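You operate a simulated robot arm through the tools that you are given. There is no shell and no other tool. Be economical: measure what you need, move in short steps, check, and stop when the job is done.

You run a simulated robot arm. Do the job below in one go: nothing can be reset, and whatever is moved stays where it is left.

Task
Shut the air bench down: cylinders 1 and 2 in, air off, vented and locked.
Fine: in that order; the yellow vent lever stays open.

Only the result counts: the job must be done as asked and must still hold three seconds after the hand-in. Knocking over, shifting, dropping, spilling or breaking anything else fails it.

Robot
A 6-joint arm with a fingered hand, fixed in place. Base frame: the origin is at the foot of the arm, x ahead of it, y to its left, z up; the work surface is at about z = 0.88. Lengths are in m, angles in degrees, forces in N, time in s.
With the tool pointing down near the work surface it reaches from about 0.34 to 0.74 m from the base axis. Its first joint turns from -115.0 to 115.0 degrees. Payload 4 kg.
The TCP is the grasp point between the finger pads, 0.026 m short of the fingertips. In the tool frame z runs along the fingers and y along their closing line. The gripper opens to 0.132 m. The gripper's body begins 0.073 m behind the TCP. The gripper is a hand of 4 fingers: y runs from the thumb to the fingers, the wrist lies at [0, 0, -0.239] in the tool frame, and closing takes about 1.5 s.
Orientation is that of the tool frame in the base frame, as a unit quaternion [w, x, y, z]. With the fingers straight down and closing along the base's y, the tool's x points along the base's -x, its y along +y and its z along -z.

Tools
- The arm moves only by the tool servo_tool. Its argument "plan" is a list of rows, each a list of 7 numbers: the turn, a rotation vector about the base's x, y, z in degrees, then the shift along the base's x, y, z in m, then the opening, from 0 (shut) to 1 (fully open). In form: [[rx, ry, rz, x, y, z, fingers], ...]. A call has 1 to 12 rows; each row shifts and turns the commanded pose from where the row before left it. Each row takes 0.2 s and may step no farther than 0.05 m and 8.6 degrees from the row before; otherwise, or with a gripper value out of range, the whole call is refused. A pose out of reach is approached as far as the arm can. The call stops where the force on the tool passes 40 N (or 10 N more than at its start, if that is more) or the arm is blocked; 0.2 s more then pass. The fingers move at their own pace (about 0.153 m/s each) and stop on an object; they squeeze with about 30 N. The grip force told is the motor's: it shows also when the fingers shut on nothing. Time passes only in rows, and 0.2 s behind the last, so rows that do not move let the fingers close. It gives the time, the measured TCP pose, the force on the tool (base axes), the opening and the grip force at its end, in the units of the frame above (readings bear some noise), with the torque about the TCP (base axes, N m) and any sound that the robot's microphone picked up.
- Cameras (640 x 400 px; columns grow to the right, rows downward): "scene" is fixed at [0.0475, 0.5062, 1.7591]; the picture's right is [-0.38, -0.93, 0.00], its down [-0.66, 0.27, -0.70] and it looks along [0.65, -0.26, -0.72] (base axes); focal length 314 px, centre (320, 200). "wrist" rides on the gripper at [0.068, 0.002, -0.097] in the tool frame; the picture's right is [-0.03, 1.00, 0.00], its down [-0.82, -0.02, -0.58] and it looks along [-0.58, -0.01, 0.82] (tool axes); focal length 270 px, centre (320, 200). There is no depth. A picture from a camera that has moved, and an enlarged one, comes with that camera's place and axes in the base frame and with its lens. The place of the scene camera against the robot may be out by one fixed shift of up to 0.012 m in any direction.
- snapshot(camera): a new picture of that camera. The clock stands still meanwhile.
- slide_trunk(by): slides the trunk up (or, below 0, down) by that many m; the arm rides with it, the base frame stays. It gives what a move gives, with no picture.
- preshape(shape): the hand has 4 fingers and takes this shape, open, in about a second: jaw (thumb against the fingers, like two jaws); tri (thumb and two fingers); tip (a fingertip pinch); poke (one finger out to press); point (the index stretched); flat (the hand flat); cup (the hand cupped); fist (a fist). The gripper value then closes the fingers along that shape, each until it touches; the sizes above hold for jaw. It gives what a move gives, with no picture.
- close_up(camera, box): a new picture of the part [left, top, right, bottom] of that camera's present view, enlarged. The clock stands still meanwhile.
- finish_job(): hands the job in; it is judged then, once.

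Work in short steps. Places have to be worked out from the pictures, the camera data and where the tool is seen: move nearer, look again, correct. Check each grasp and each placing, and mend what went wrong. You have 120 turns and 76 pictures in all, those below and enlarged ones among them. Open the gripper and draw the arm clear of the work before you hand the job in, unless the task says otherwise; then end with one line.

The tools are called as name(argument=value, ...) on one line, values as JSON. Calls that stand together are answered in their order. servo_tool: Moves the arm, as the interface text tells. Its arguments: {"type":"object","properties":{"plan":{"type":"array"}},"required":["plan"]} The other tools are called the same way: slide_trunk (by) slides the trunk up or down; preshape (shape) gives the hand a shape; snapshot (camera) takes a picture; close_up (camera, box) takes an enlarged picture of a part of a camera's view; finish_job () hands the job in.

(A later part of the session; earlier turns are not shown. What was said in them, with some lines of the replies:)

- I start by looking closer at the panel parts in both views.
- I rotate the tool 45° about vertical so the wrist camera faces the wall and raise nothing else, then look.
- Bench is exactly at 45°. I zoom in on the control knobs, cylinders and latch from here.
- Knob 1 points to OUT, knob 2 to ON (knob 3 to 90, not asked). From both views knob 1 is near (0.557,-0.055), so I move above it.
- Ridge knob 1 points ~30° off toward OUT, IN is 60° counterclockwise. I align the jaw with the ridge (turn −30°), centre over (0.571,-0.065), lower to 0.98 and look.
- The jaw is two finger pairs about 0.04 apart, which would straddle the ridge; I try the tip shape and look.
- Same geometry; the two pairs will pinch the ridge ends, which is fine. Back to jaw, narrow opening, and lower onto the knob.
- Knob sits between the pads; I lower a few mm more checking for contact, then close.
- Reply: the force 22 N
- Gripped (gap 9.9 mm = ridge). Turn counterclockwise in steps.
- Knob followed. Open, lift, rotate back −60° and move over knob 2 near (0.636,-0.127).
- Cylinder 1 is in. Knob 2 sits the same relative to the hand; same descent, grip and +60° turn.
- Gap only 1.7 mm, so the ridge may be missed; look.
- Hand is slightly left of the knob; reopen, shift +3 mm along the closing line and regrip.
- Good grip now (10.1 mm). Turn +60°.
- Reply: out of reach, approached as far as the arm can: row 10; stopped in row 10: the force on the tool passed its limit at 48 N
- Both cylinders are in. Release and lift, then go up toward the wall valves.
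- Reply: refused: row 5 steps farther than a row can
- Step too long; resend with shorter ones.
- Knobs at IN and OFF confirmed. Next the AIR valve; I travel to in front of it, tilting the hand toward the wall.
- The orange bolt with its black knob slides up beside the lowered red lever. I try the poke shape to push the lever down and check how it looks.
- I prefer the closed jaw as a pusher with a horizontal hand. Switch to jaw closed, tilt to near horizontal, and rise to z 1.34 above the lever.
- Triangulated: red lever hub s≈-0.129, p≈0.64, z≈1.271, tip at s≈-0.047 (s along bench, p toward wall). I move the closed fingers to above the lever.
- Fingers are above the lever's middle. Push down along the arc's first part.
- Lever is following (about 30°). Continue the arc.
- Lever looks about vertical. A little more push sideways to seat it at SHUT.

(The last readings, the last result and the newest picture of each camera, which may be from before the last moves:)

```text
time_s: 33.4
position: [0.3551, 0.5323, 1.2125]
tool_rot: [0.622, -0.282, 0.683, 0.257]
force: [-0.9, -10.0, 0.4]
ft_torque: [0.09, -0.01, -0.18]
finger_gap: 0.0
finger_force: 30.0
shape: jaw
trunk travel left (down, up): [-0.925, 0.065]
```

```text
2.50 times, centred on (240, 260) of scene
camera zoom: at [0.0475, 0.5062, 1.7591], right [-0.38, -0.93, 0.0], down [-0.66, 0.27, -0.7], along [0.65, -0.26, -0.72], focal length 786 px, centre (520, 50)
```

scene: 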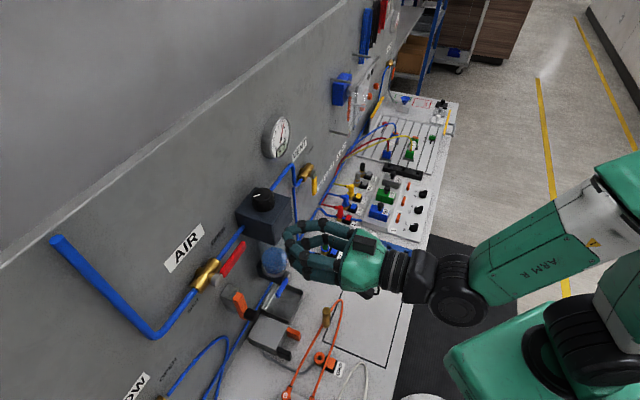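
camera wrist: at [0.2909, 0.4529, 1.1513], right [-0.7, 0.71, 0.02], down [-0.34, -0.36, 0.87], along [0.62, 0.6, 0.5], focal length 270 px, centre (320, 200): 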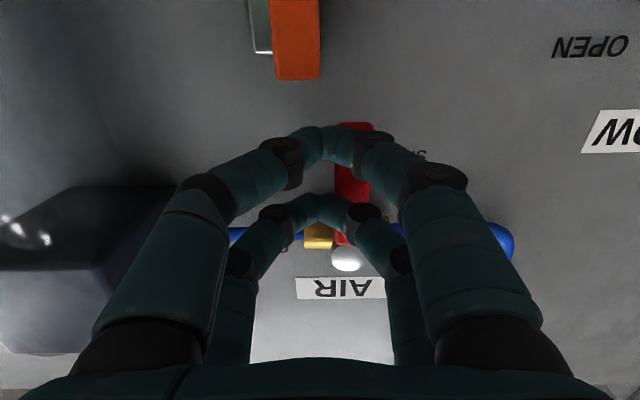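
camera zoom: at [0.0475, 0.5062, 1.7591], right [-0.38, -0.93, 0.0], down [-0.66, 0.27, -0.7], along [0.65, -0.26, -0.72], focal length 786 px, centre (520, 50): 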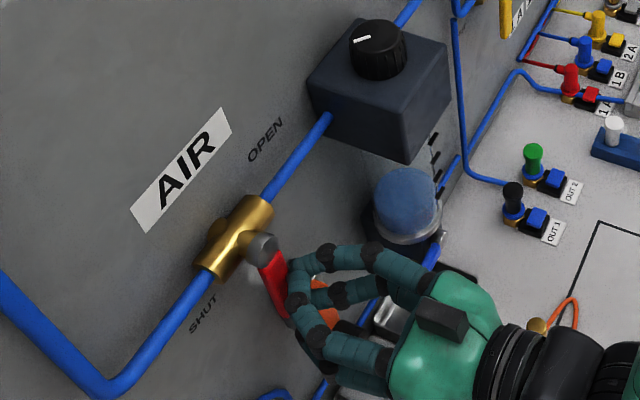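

Back off and check the lever from a clear view.

servo_tool(plan=[[0, 0, 0, 0.01, -0.01, 0, 0], [0, 0, 0, -0.025, -0.025, 0, 0], [0, 0, 0, -0.03, -0.03, 0, 0], [-4.1, 4.1, 0, -0.02, -0.02, 0.02, 0], [-4.1, 4.1, 0, 0, 0, 0.02, 0], [-4.1, 4.1, 0, 0, 0, 0.02, 0], [-4.1, 4.1, 0, 0, 0, 0.02, 0], [-4.1, 4.1, 0, 0, 0, 0.0, 0]])

snapshot(camera="wrist")

```text
time_s: 35.2
position: [0.2891, 0.4487, 1.2919]
tool_rot: [0.43, -0.338, 0.818, 0.178]
force: [0.7, 0.1, -1.2]
ft_torque: [0.01, -0.01, -0.01]
finger_gap: 0.0
finger_force: 30.4
shape: jaw
trunk travel left (down, up): [-0.925, 0.065]
```

```text
33 pictures are left
camera wrist: at [0.2057, 0.3662, 1.2897], right [-0.7, 0.72, 0.02], down [0.0, -0.02, 1.0], along [0.72, 0.7, 0.01], focal length 270 px, centre (320, 200)
```

wrist: 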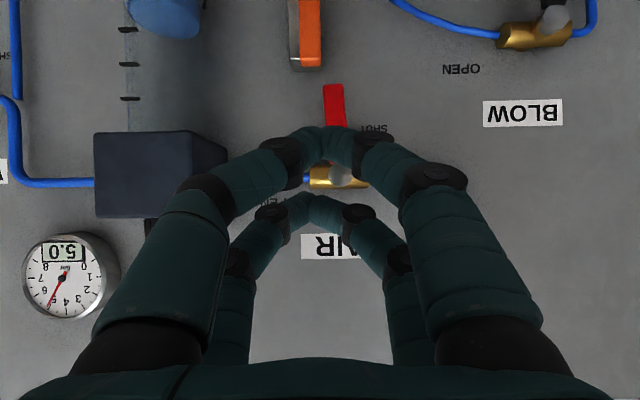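

close_up(camera="wrist", box=[260, 0, 420, 200])

```text
2.00 times, centred on (340, 100) of wrist
camera zoom: at [0.2057, 0.3662, 1.2897], right [-0.7, 0.72, 0.02], down [0.0, -0.02, 1.0], along [0.72, 0.7, 0.01], focal length 541 px, centre (280, 400)
```

zoom: 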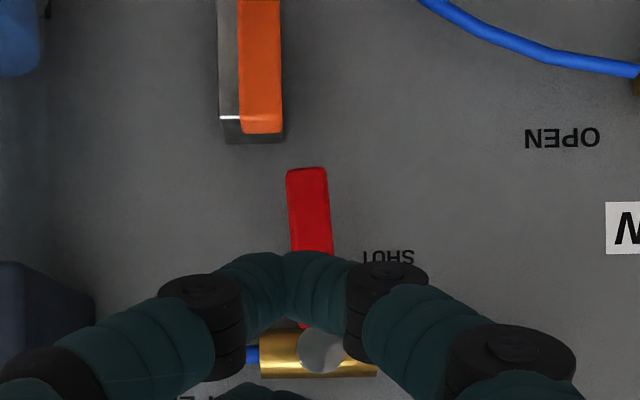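

Lever seems a few degrees short of vertical; I go back and push it firmly once more.

servo_tool(plan=[[0, 0, 0, 0.017, -0.017, -0.03, 0], [0, 0, 0, 0, 0, -0.04, 0], [0, 0, 0, 0.025, 0.025, 0, 0], [0, 0, 0, 0.025, 0.025, 0, 0], [0, 0, 0, 0.025, 0.025, 0, 0], [0, 0, 0, -0.008, 0.008, 0, 0], [0, 0, 0, -0.008, 0.008, 0, 0], [0, 0, 0, -0.006, 0.006, 0, 0], [0, 0, 0, -0.004, 0.004, 0, 0], [0, 0, 0, -0.004, 0.004, 0, 0]])

snapshot(camera="wrist")

```text
time_s: 37.4
position: [0.3552, 0.5353, 1.2197]
tool_rot: [0.43, -0.338, 0.818, 0.178]
force: [8.3, -14.2, -3.4]
ft_torque: [0.05, 0.15, -0.46]
finger_gap: 0.0
finger_force: 29.8
shape: jaw
trunk travel left (down, up): [-0.925, 0.065]
```

```text
31 pictures are left
camera wrist: at [0.2698, 0.4541, 1.2182], right [-0.7, 0.72, 0.02], down [0.0, -0.03, 1.0], along [0.72, 0.7, 0.01], focal length 270 px, centre (320, 200)
```

wrist: 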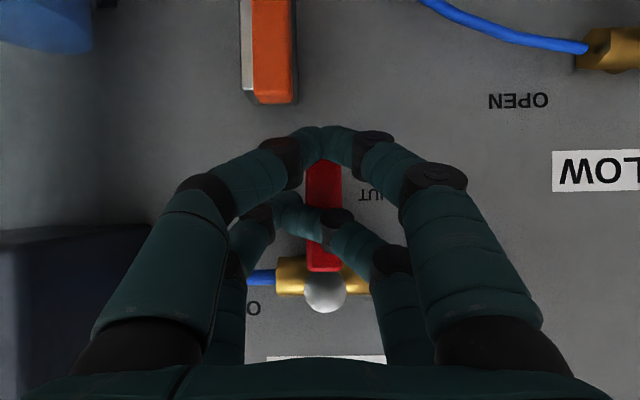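

Lever is now vertical at SHUT. Back off, retract, and travel right to the vent valve.

servo_tool(plan=[[0, 0, 0, 0.01, -0.01, 0, 0], [0, 0, 0, -0.03, -0.03, 0, 0], [0, 0, 0, -0.035, -0.035, 0, 0], [0, 0, 0, -0.035, -0.035, 0, 0], [0, 0, 0, 0.034, -0.034, 0, 0], [0, 0, 0, 0.034, -0.034, 0, 0], [0, 0, 0, 0.034, -0.034, 0, 0], [0, 0, 0, 0.034, -0.034, 0, 0], [0, 0, 0, 0.034, -0.034, 0, 0], [0, 0, 0, 0.034, -0.034, 0, 0], [0, 0, 0, 0.034, -0.034, 0, 0]])

snapshot(camera="wrist")

close_up(camera="scene", box=[160, 180, 320, 340])

```text
time_s: 39.8
position: [0.3737, 0.3151, 1.2845]
tool_rot: [0.433, -0.334, 0.82, 0.167]
force: [-0.5, 0.4, -0.6]
ft_torque: [-0.03, 0.02, -0.03]
finger_gap: 0.0
finger_force: 29.7
shape: jaw
out of reach, approached as far as the arm can: row 7, 8, 9, 10, 11
trunk travel left (down, up): [-0.925, 0.065]
```

```text
30 pictures are left
camera wrist: at [0.2878, 0.2346, 1.2833], right [-0.68, 0.73, 0.0], down [0.0, -0.01, 1.0], along [0.73, 0.68, 0.01], focal length 270 px, centre (320, 200)
```

wrist: 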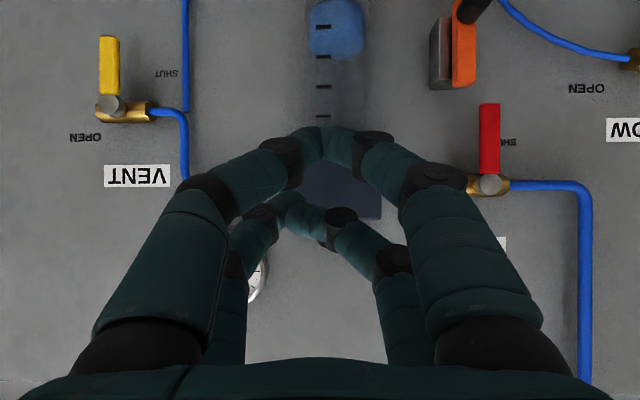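

```text
2.50 times, centred on (240, 260) of scene
camera zoom: at [0.0475, 0.5062, 1.7591], right [-0.38, -0.93, 0.0], down [-0.66, 0.27, -0.7], along [0.65, -0.26, -0.72], focal length 786 px, centre (520, 50)
```

zoom: 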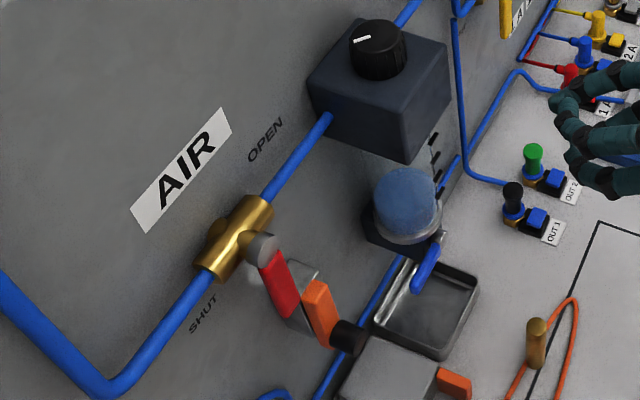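

Red lever is at SHUT. The arm reported out of reach on the way; I try a small step outward to see where the command stands.

servo_tool(plan=[[0, 0, 0, 0.02, 0.02, 0, 0], [0, 0, 0, 0, 0, 0, 0]])

```text
time_s: 40.4
position: [0.3849, 0.3419, 1.2884]
tool_rot: [0.432, -0.338, 0.818, 0.175]
force: [-0.7, 0.7, 0.7]
ft_torque: [0.03, 0.0, -0.01]
finger_gap: 0.0002
finger_force: 30.4
shape: jaw
out of reach, approached as far as the arm can: row 1
trunk travel left (down, up): [-0.925, 0.065]
```

Likely a joint limit at this tilt; I untilt the hand and see whether the arm reaches.

servo_tool(plan=[[-5, 5, 0, 0, 0, 0, 0], [-5, 5, 0, 0, 0, 0, 0], [-5, 5, 0, 0, 0, 0, 0], [-5, 5, 0, 0, 0, 0, 0], [-5, 5, 0, 0, 0, 0, 0], [0, 0, 0, 0, 0, 0, 0]])

```text
time_s: 41.8
position: [0.4322, 0.2587, 1.2269]
tool_rot: [0.167, -0.38, 0.904, 0.101]
force: [-0.9, -0.3, -0.6]
ft_torque: [0.0, -0.02, -0.02]
finger_gap: 0.0
finger_force: 30.0
shape: jaw
out of reach, approached as far as the arm can: row 1, 2, 3, 4, 5
trunk travel left (down, up): [-0.925, 0.065]
```

servo_tool(plan=[[0, 0, 0, 0, 0, 0.01, 0], [0, 0, 0, 0, 0, 0.01, 0], [0, 0, 0, 0, 0, 0, 0], [0, 0, 0, 0, 0, 0, 0]])

snapshot(camera="scene")

```text
time_s: 42.8
position: [0.4343, 0.2583, 1.246]
tool_rot: [0.168, -0.382, 0.903, 0.107]
force: [0.7, -0.5, 0.5]
ft_torque: [-0.01, 0.01, 0.01]
finger_gap: 0.0
finger_force: 30.0
shape: jaw
trunk travel left (down, up): [-0.925, 0.065]
```

```text
28 pictures are left
```

scene: 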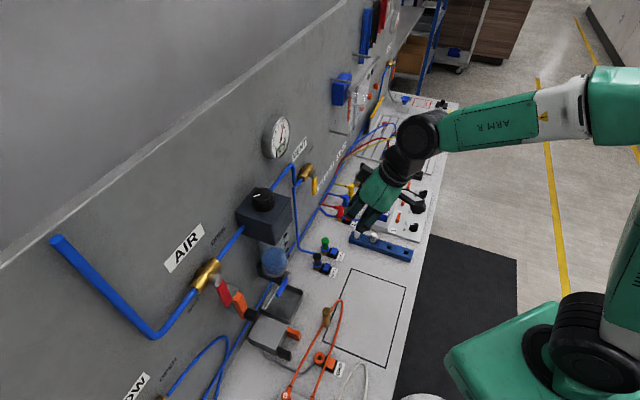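

Command is re-anchored. Move toward the vent valve (hub s≈0.262, z≈1.188), tilting back toward the wall.

servo_tool(plan=[[0, 0, 0, 0.035, -0.012, -0.01, 0], [0, 0, 0, 0.035, -0.012, -0.01, 0], [4, -4, 0, 0.018, -0.006, -0.01, 0], [4, -4, 0, 0.018, -0.005, -0.01, 0], [4, -4, 0, 0, 0, -0.01, 0], [4, -4, 0, 0, 0, -0.01, 0], [4, -4, 0, 0, 0, -0.01, 0], [0, 0, 0, 0, 0, -0.005, 0]])

snapshot(camera="wrist")

```text
time_s: 44.6
position: [0.5383, 0.2225, 1.1716]
tool_rot: [0.384, -0.358, 0.83, 0.189]
force: [-0.6, 0.2, 0.3]
ft_torque: [0.0, -0.01, 0.05]
finger_gap: 0.0003
finger_force: 30.0
shape: jaw
trunk travel left (down, up): [-0.925, 0.065]
```

```text
27 pictures are left
camera wrist: at [0.4582, 0.1377, 1.1793], right [-0.73, 0.68, 0.06], down [0.09, 0.01, 1.0], along [0.68, 0.73, -0.07], focal length 270 px, centre (320, 200)
```

wrist: 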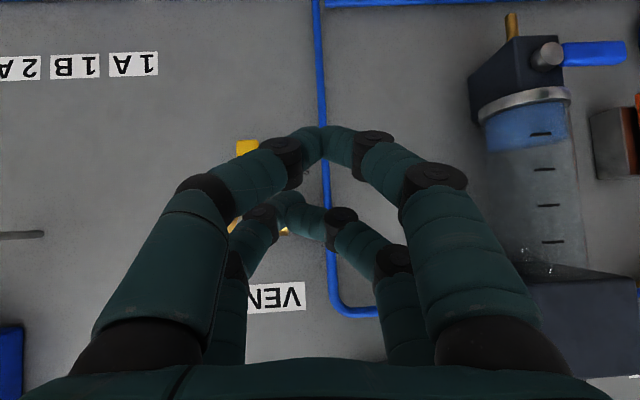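

Yellow lever hangs at s≈0.265, tip z≈1.115; my fingers are on its left. Insert beside it and sweep the arc to the right.

servo_tool(plan=[[0, 0, 0, -0.006, 0.006, -0.027, 0], [0, 0, 0, 0.03, 0.03, 0, 0], [0, 0, 0, 0.035, 0.035, 0, 0], [0, 0, 0, 0.0177, -0.0177, -0.003, 0], [0, 0, 0, 0.0106, -0.0106, 0, 0], [0, 0, 0, 0.0106, -0.0106, -0.004, 0], [0, 0, 0, 0.0085, -0.0085, 0.004, 0], [0, 0, 0, 0.0085, -0.0085, 0.006, 0]])

snapshot(camera="wrist")

```text
time_s: 46.4
position: [0.6543, 0.2384, 1.1491]
tool_rot: [0.385, -0.357, 0.83, 0.188]
force: [-3.7, -1.4, -0.2]
ft_torque: [0.0, -0.01, -0.05]
finger_gap: 0.0
finger_force: 30.7
shape: jaw
trunk travel left (down, up): [-0.925, 0.065]
```

```text
26 pictures are left
camera wrist: at [0.5742, 0.1522, 1.1565], right [-0.73, 0.68, 0.06], down [0.09, 0.01, 1.0], along [0.68, 0.73, -0.07], focal length 270 px, centre (320, 200)
```

wrist: 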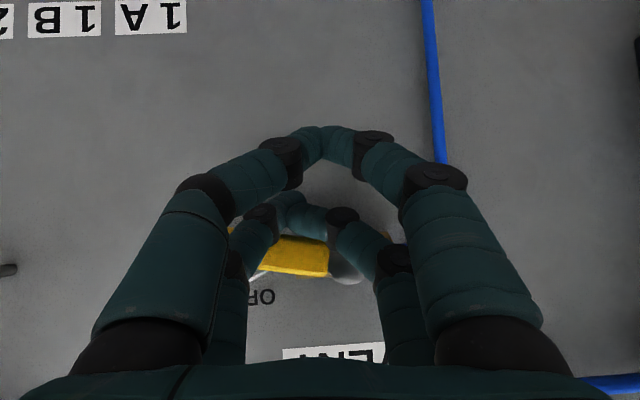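

Lever is near horizontal. Lift further to finish the turn.

servo_tool(plan=[[0, 0, 0, 0.004, -0.004, 0.008, 0], [0, 0, 0, 0, 0, 0.008, 0], [0, 0, 0, 0, 0, 0.006, 0], [0, 0, 0, 0, 0, 0.005, 0]])

snapshot(camera="wrist")

close_up(camera="scene", box=[240, 90, 400, 190])

```text
time_s: 47.3
position: [0.6546, 0.2316, 1.1624]
tool_rot: [0.374, -0.357, 0.835, 0.187]
force: [0.1, -2.7, -10.3]
ft_torque: [-0.02, 0.36, -0.07]
finger_gap: 0.0002
finger_force: 30.3
shape: jaw
trunk travel left (down, up): [-0.925, 0.065]
stopped in row 4: the force on the tool passed its limit at 43 N (the readings are from after the stop); the commanded pose is now the measured one
```

```text
25 pictures are left
camera wrist: at [0.5751, 0.1458, 1.1735], right [-0.72, 0.69, 0.06], down [0.11, 0.02, 0.99], along [0.68, 0.73, -0.09], focal length 270 px, centre (320, 200)
```

wrist: 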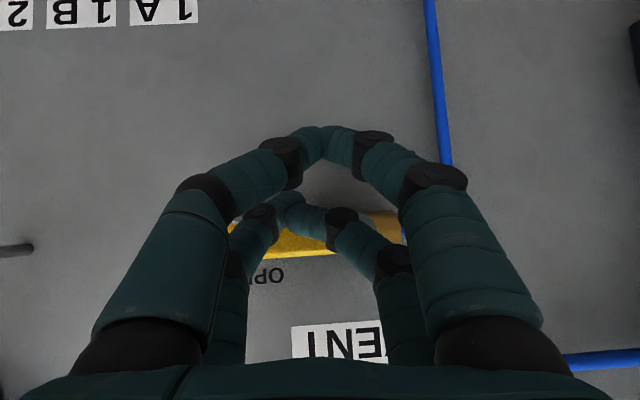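

```text
4.00 times, centred on (320, 140) of scene
camera zoom: at [0.0475, 0.5062, 1.7591], right [-0.38, -0.93, 0.0], down [-0.66, 0.27, -0.7], along [0.65, -0.26, -0.72], focal length 1258 px, centre (320, 440)
```

zoom: 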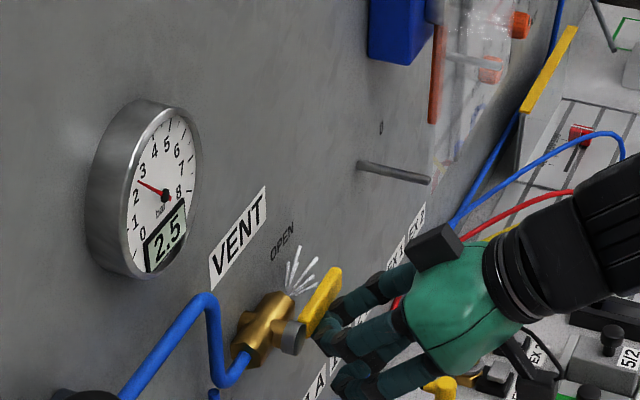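

Air is venting (2.5 bar, falling) and the lever is against its OPEN stop. Drop away, retract, and head to the bolt with the hand less tilted.

servo_tool(plan=[[0, 0, 0, 0, 0, -0.015, 0], [0, 0, 0, -0.025, -0.025, 0, 0], [0, 0, 0, -0.03, -0.03, 0, 0], [-5, 5, 0, -0.025, -0.025, 0.01, 0], [-5, 5, 0, -0.03, 0.03, 0.02, 0], [-5, 5, 0, -0.03, 0.03, 0.02, 0], [-5, 5, 0, -0.03, 0.03, 0, 0], [0, 0, 0, -0.03, 0.03, 0, 0]])

snapshot(camera="scene")

close_up(camera="scene", box=[240, 90, 400, 190])

```text
time_s: 49.1
position: [0.4515, 0.2711, 1.2006]
tool_rot: [0.161, -0.379, 0.906, 0.098]
force: [-0.1, -0.4, 0.4]
ft_torque: [-0.01, -0.03, -0.02]
finger_gap: 0.0001
finger_force: 29.8
shape: jaw
trunk travel left (down, up): [-0.925, 0.065]
```

```text
23 pictures are left
```

scene: 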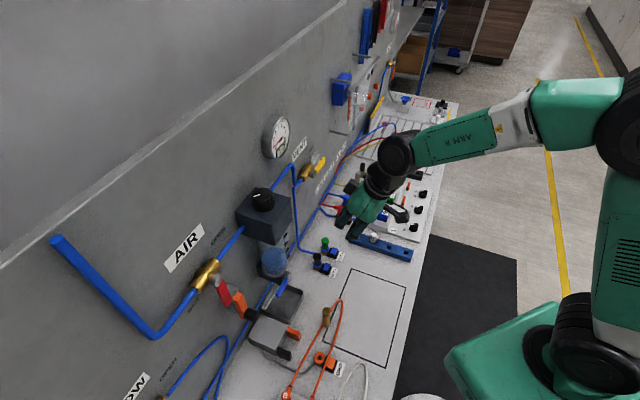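

```text
4.00 times, centred on (320, 140) of scene
camera zoom: at [0.0475, 0.5062, 1.7591], right [-0.38, -0.93, 0.0], down [-0.66, 0.27, -0.7], along [0.65, -0.26, -0.72], focal length 1258 px, centre (320, 440)
```

zoom: 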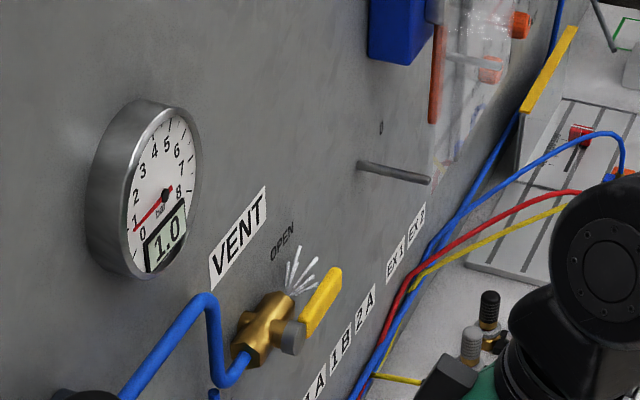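

1.0 bar and falling. Travel to in front of the bolt and tilt toward the wall.

servo_tool(plan=[[0, 0, 0, -0.03, 0.03, 0.01, 0.3], [0, 0, 0, -0.03, 0.03, 0, 0.3], [0, 0, 0, -0.03, 0.03, 0, 0.3], [0, 0, 0, -0.03, 0.03, 0, 0.3], [0, 0, 0, -0.03, 0.03, 0, 0.3], [5, -5, 0, -0.01, 0.01, 0, 0.3], [5, -5, 0, 0, 0, -0.005, 0.3], [5, -5, 0, 0, 0, -0.005, 0.3], [5, -5, 0, 0, 0, -0.01, 0.3], [5, -5, 0, 0, 0, -0.01, 0.3]])

snapshot(camera="wrist")

```text
time_s: 51.3
position: [0.3171, 0.4004, 1.125]
tool_rot: [0.43, -0.346, 0.809, 0.204]
force: [0.1, 0.4, 0.4]
ft_torque: [-0.01, 0.01, 0.04]
finger_gap: 0.0397
finger_force: 0.1
shape: jaw
out of reach, approached as far as the arm can: row 1, 2, 3, 4, 5, 6, 7, 8, 9, 10
trunk travel left (down, up): [-0.925, 0.065]
```

```text
21 pictures are left
camera wrist: at [0.2367, 0.3158, 1.1212], right [-0.73, 0.69, 0.05], down [0.02, -0.06, 1.0], along [0.69, 0.72, 0.03], focal length 270 px, centre (320, 200)
```

wrist: 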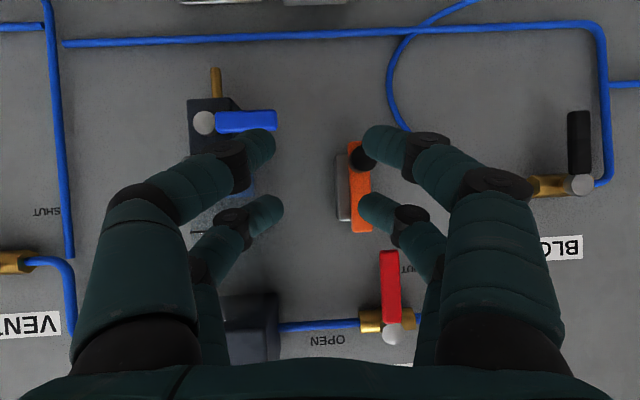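

Bolt pin is at about s≈-0.103, z≈1.088, p≈0.64. I check where the command anchors, closing the fingers.

servo_tool(plan=[[0, 0, 0, 0.0, 0.0, 0, 0], [0, 0, 0, 0, 0, 0, 0], [0, 0, 0, 0, 0, 0, 0]])

```text
time_s: 52.1
position: [0.3161, 0.4008, 1.1263]
tool_rot: [0.429, -0.346, 0.809, 0.204]
force: [0.3, 0.1, -0.8]
ft_torque: [-0.03, 0.02, -0.02]
finger_gap: 0.0
finger_force: 30.3
shape: jaw
trunk travel left (down, up): [-0.925, 0.065]
```

Rather than fight the arm's reach I lower the trunk by 0.09 m, which brings the hand below the pin height.

slide_trunk(by=-0.09)

servo_tool(plan=[[0, 0, 0, -0.01, 0.01, 0, 0], [0, 0, 0, 0, 0, 0, 0]])

```text
time_s: 53.4
position: [0.3172, 0.3999, 1.0362]
tool_rot: [0.429, -0.346, 0.809, 0.204]
force: [0.9, 0.1, 0.5]
ft_torque: [-0.02, -0.01, -0.01]
finger_gap: 0.0001
finger_force: 30.3
shape: jaw
trunk travel left (down, up): [-0.835, 0.155]
```

```text
time_s: 54.0
position: [0.3076, 0.41, 1.037]
tool_rot: [0.429, -0.347, 0.808, 0.205]
force: [0.8, -0.6, 0.1]
ft_torque: [0.0, -0.02, 0.0]
finger_gap: 0.0002
finger_force: 30.4
shape: jaw
trunk travel left (down, up): [-0.835, 0.155]
```

Anchored and responsive. Align laterally under the pin and advance partway, then look.

servo_tool(plan=[[0, 0, 0, -0.011, 0.011, 0, 0], [0, 0, 0, -0.011, 0.011, 0, 0], [0, 0, 0, 0.03, 0.03, -0.003, 0], [0, 0, 0, 0.03, 0.03, -0.003, 0]])

snapshot(camera="wrist")

close_up(camera="scene", box=[160, 180, 400, 340])

```text
time_s: 55.0
position: [0.3474, 0.4934, 1.0276]
tool_rot: [0.429, -0.347, 0.808, 0.205]
force: [-0.7, -0.2, 0.8]
ft_torque: [0.01, -0.03, 0.01]
finger_gap: 0.0
finger_force: 30.1
shape: jaw
trunk travel left (down, up): [-0.835, 0.155]
```

```text
20 pictures are left
camera wrist: at [0.2661, 0.4074, 1.0234], right [-0.73, 0.69, 0.05], down [0.02, -0.06, 1.0], along [0.69, 0.72, 0.03], focal length 270 px, centre (320, 200)
```

wrist: 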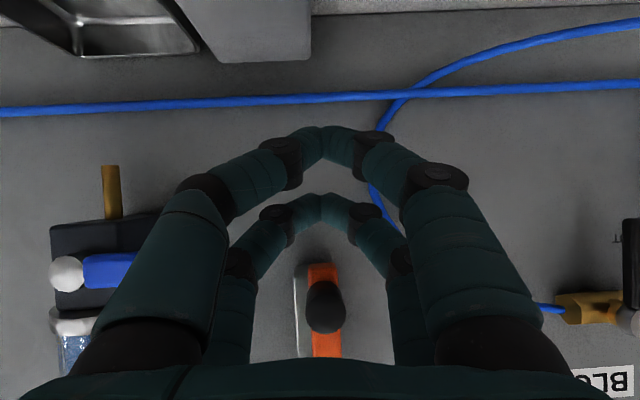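

```text
2.50 times, centred on (280, 260) of scene
camera zoom: at [0.0475, 0.5062, 1.7591], right [-0.38, -0.93, 0.0], down [-0.66, 0.27, -0.7], along [0.65, -0.26, -0.72], focal length 786 px, centre (420, 50)
```

zoom: 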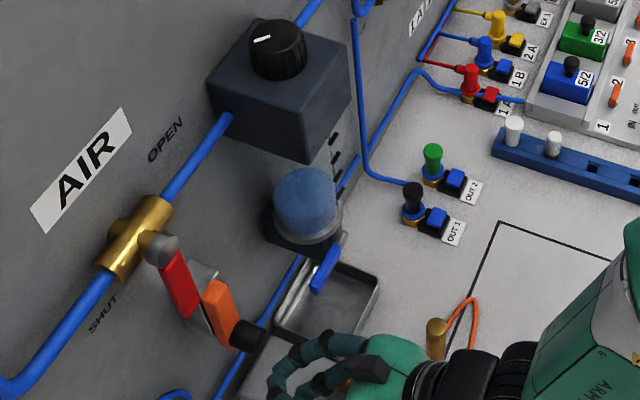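

Aligned under the pin (pin p≈0.622–0.652). Advance 2 cm and lift in small steps.

servo_tool(plan=[[0, 0, 0, 0.014, 0.014, 0, 0], [0, 0, 0, 0, 0, 0.01, 0], [0, 0, 0, 0, 0, 0.01, 0], [0, 0, 0, 0, 0, 0.01, 0], [0, 0, 0, 0, 0, 0.01, 0]])

snapshot(camera="wrist")

close_up(camera="scene", box=[160, 180, 400, 340])

```text
time_s: 56.2
position: [0.3604, 0.5044, 1.0702]
tool_rot: [0.429, -0.346, 0.809, 0.204]
force: [-0.4, 0.2, 0.4]
ft_torque: [-0.02, 0.02, -0.01]
finger_gap: 0.0
finger_force: 30.0
shape: jaw
trunk travel left (down, up): [-0.835, 0.155]
```

```text
18 pictures are left
camera wrist: at [0.28, 0.4202, 1.0655], right [-0.73, 0.69, 0.05], down [0.02, -0.06, 1.0], along [0.69, 0.72, 0.03], focal length 270 px, centre (320, 200)
```

wrist: 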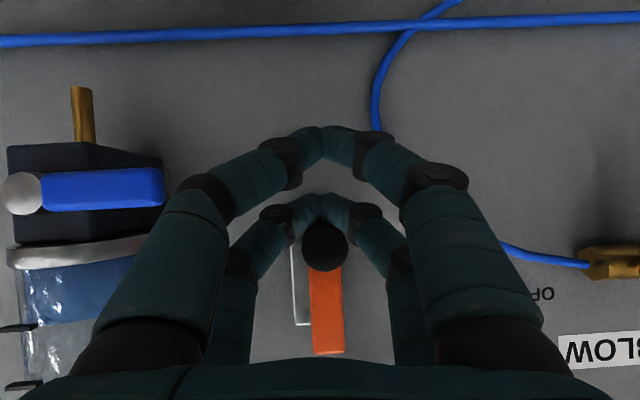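

```text
2.50 times, centred on (280, 260) of scene
camera zoom: at [0.0475, 0.5062, 1.7591], right [-0.38, -0.93, 0.0], down [-0.66, 0.27, -0.7], along [0.65, -0.26, -0.72], focal length 786 px, centre (420, 50)
```

zoom: 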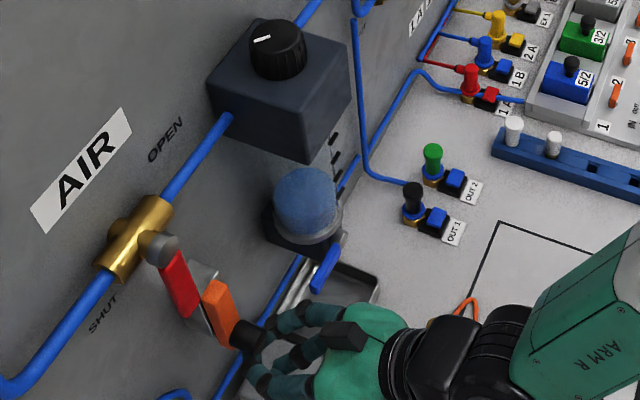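

Fingers are just under the pin. Keep lifting.

servo_tool(plan=[[0, 0, 0, 0, 0, 0.008, 0], [0, 0, 0, 0, 0, 0.008, 0], [0, 0, 0, 0, 0, 0.008, 0], [0, 0, 0, 0, 0, 0.008, 0]])

snapshot(camera="wrist")

```text
time_s: 57.2
position: [0.3593, 0.507, 1.103]
tool_rot: [0.429, -0.346, 0.809, 0.205]
force: [0.5, -1.0, -1.2]
ft_torque: [-0.01, -0.01, -0.04]
finger_gap: 0.0
finger_force: 30.0
shape: jaw
trunk travel left (down, up): [-0.835, 0.155]
```

```text
16 pictures are left
camera wrist: at [0.2795, 0.4217, 1.0985], right [-0.73, 0.69, 0.05], down [0.02, -0.06, 1.0], along [0.69, 0.72, 0.04], focal length 270 px, centre (320, 200)
```

wrist: 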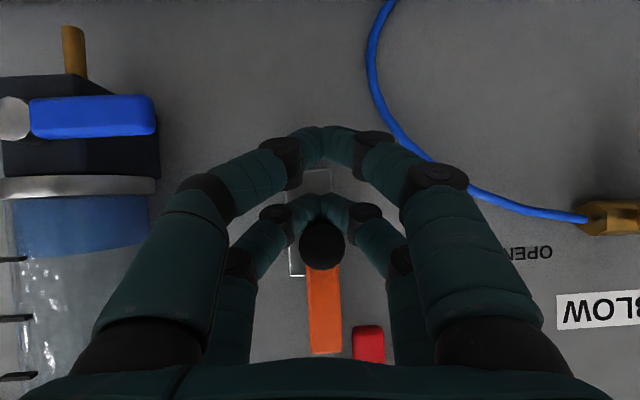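

The bolt is sliding up beside the lever. Continue to its stop.

servo_tool(plan=[[0, 0, 0, 0, 0, 0.006, 0], [0, 0, 0, 0, 0, 0.006, 0], [0, 0, 0, 0, 0, 0.006, 0], [0, 0, 0, 0, 0, 0.006, 0], [0, 0, 0, 0, 0, 0.006, 0]])

snapshot(camera="wrist")

close_up(camera="scene", box=[160, 180, 400, 340])

```text
time_s: 58.4
position: [0.3587, 0.507, 1.1315]
tool_rot: [0.43, -0.346, 0.809, 0.205]
force: [0.9, -1.1, -2.2]
ft_torque: [-0.04, 0.07, -0.05]
finger_gap: 0.0001
finger_force: 29.7
shape: jaw
trunk travel left (down, up): [-0.835, 0.155]
```

```text
15 pictures are left
camera wrist: at [0.2787, 0.4218, 1.1269], right [-0.73, 0.69, 0.05], down [0.02, -0.06, 1.0], along [0.69, 0.72, 0.03], focal length 270 px, centre (320, 200)
```

wrist: 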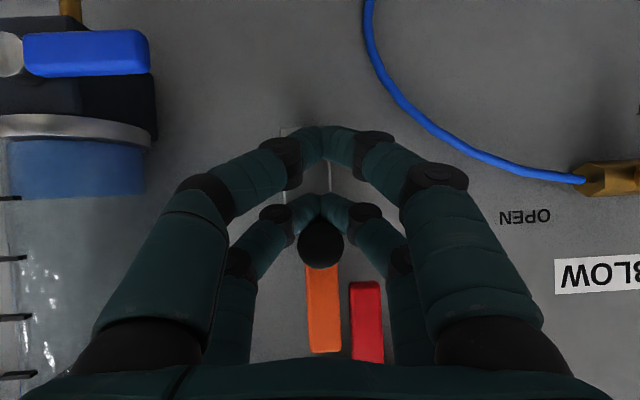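

```text
2.50 times, centred on (280, 260) of scene
camera zoom: at [0.0475, 0.5062, 1.7591], right [-0.38, -0.93, 0.0], down [-0.66, 0.27, -0.7], along [0.65, -0.26, -0.72], focal length 786 px, centre (420, 50)
```

zoom: 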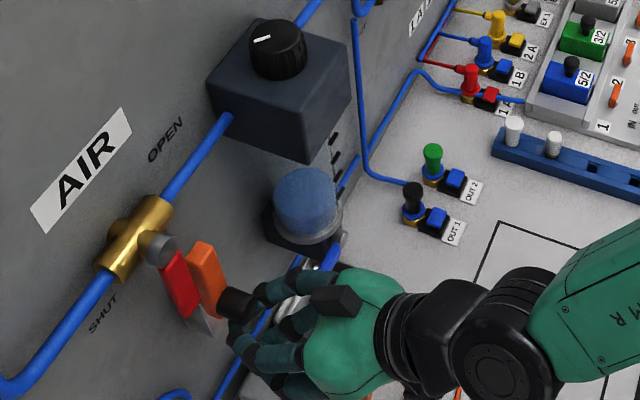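

Bolt is now beside the lever; no stop yet. Continue gently.

servo_tool(plan=[[0, 0, 0, 0, 0, 0.005, 0], [0, 0, 0, 0, 0, 0.005, 0], [0, 0, 0, 0, 0, 0.005, 0]])

close_up(camera="scene", box=[190, 240, 290, 340])

```text
time_s: 59.2
position: [0.3573, 0.5062, 1.1327]
tool_rot: [0.418, -0.35, 0.814, 0.2]
force: [3.9, 4.2, -13.2]
ft_torque: [-0.28, 0.27, 0.03]
finger_gap: 0.0
finger_force: 30.3
shape: jaw
trunk travel left (down, up): [-0.835, 0.155]
stopped in row 3: the force on the tool passed its limit at 43 N (the readings are from after the stop); the commanded pose is now the measured one
```

```text
4.00 times, centred on (240, 290) of scene
camera zoom: at [0.0475, 0.5062, 1.7591], right [-0.38, -0.93, 0.0], down [-0.66, 0.27, -0.7], along [0.65, -0.26, -0.72], focal length 1258 px, centre (640, -160)
```

zoom: 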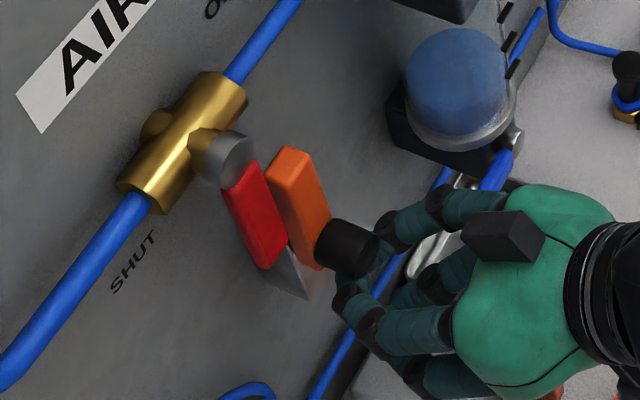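

Bolt reached its end stop. Drop clear, retract along the wall normal and check that it stays.

servo_tool(plan=[[0, 0, 0, 0, 0, -0.012, 0], [0, 0, 0, 0, 0, -0.012, 0], [0, 0, 0, -0.025, -0.025, 0, 0], [0, 0, 0, -0.03, -0.03, 0, 0], [0, 0, 0, -0.025, -0.025, 0, 0], [-5, 5, 0, -0.02, -0.02, 0.01, 0.5], [-5, 5, 0, 0, 0, 0.01, 1], [-5, 5, 0, 0, 0, 0.01, 1], [0, 0, 0, 0, 0, 0, 1]])

close_up(camera="scene", box=[190, 240, 290, 340])

close_up(camera="scene", box=[240, 90, 400, 190])

snapshot(camera="scene")

```text
time_s: 61.2
position: [0.2639, 0.3992, 1.1353]
tool_rot: [0.305, -0.362, 0.87, 0.138]
force: [0.7, 0.5, 0.0]
ft_torque: [0.01, 0.0, -0.01]
finger_gap: 0.1318
finger_force: 0.0
shape: jaw
out of reach, approached as far as the arm can: row 8
trunk travel left (down, up): [-0.835, 0.155]
```

```text
4.00 times, centred on (240, 290) of scene
camera zoom: at [0.0475, 0.5062, 1.7591], right [-0.38, -0.93, 0.0], down [-0.66, 0.27, -0.7], along [0.65, -0.26, -0.72], focal length 1258 px, centre (640, -160)
```

zoom: 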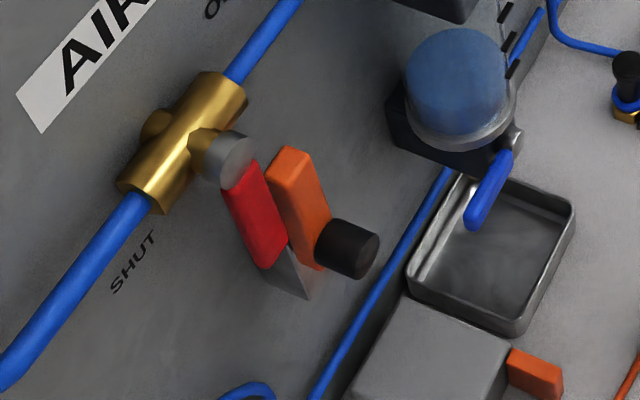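

```text
4.00 times, centred on (320, 140) of scene
camera zoom: at [0.0475, 0.5062, 1.7591], right [-0.38, -0.93, 0.0], down [-0.66, 0.27, -0.7], along [0.65, -0.26, -0.72], focal length 1258 px, centre (320, 440)
```

zoom: 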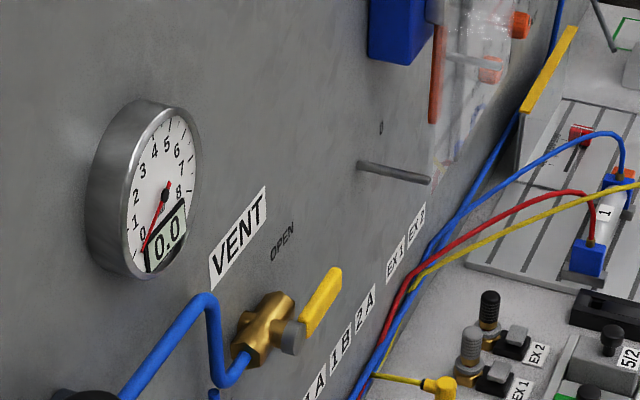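

```text
10 pictures are left
```

scene: 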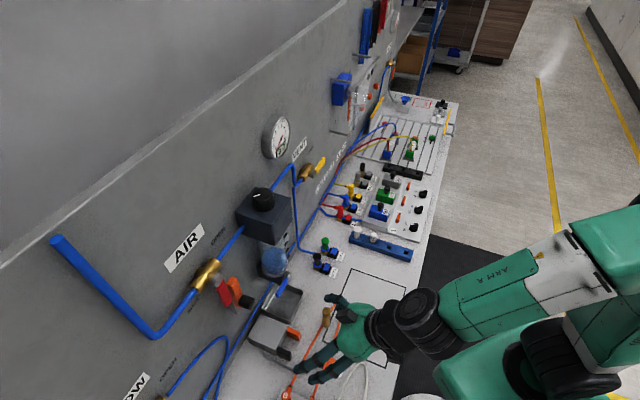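

Gauge reads 0.0, the bolt holds and the vent is open. I raise the trunk to clear the work and check the cylinders a last time.

slide_trunk(by=0.12)

close_up(camera="scene", box=[350, 110, 450, 230])

```text
time_s: 62.7
position: [0.2632, 0.4004, 1.2561]
tool_rot: [0.305, -0.362, 0.87, 0.138]
force: [-0.2, 0.7, 1.1]
ft_torque: [-0.05, -0.02, 0.0]
finger_gap: 0.1319
finger_force: 0.0
shape: jaw
trunk travel left (down, up): [-0.955, 0.035]
```

```text
3.33 times, centred on (400, 170) of scene
camera zoom: at [0.0475, 0.5062, 1.7591], right [-0.38, -0.93, 0.0], down [-0.66, 0.27, -0.7], along [0.65, -0.26, -0.72], focal length 1048 px, centre (53, 300)
```

zoom: 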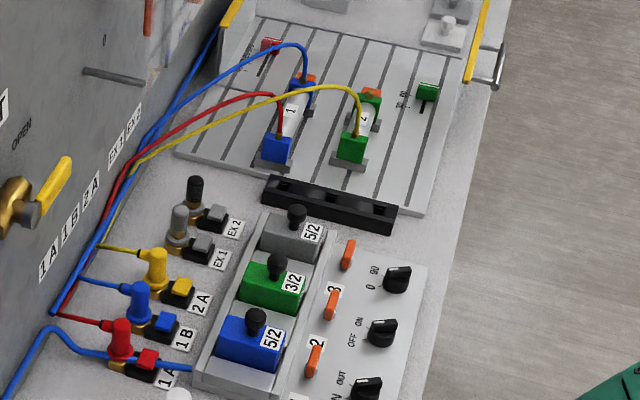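

Both cylinders are in and everything holds, so I hand in.

finish_job()

```text
The job is handed in.
```

The air bench is shut down in the order asked: cylinders 1 and 2 are in, the air is off, and the system is vented (gauge at 0.0) with the yellow vent lever left open. The red lever is locked by its bolt.
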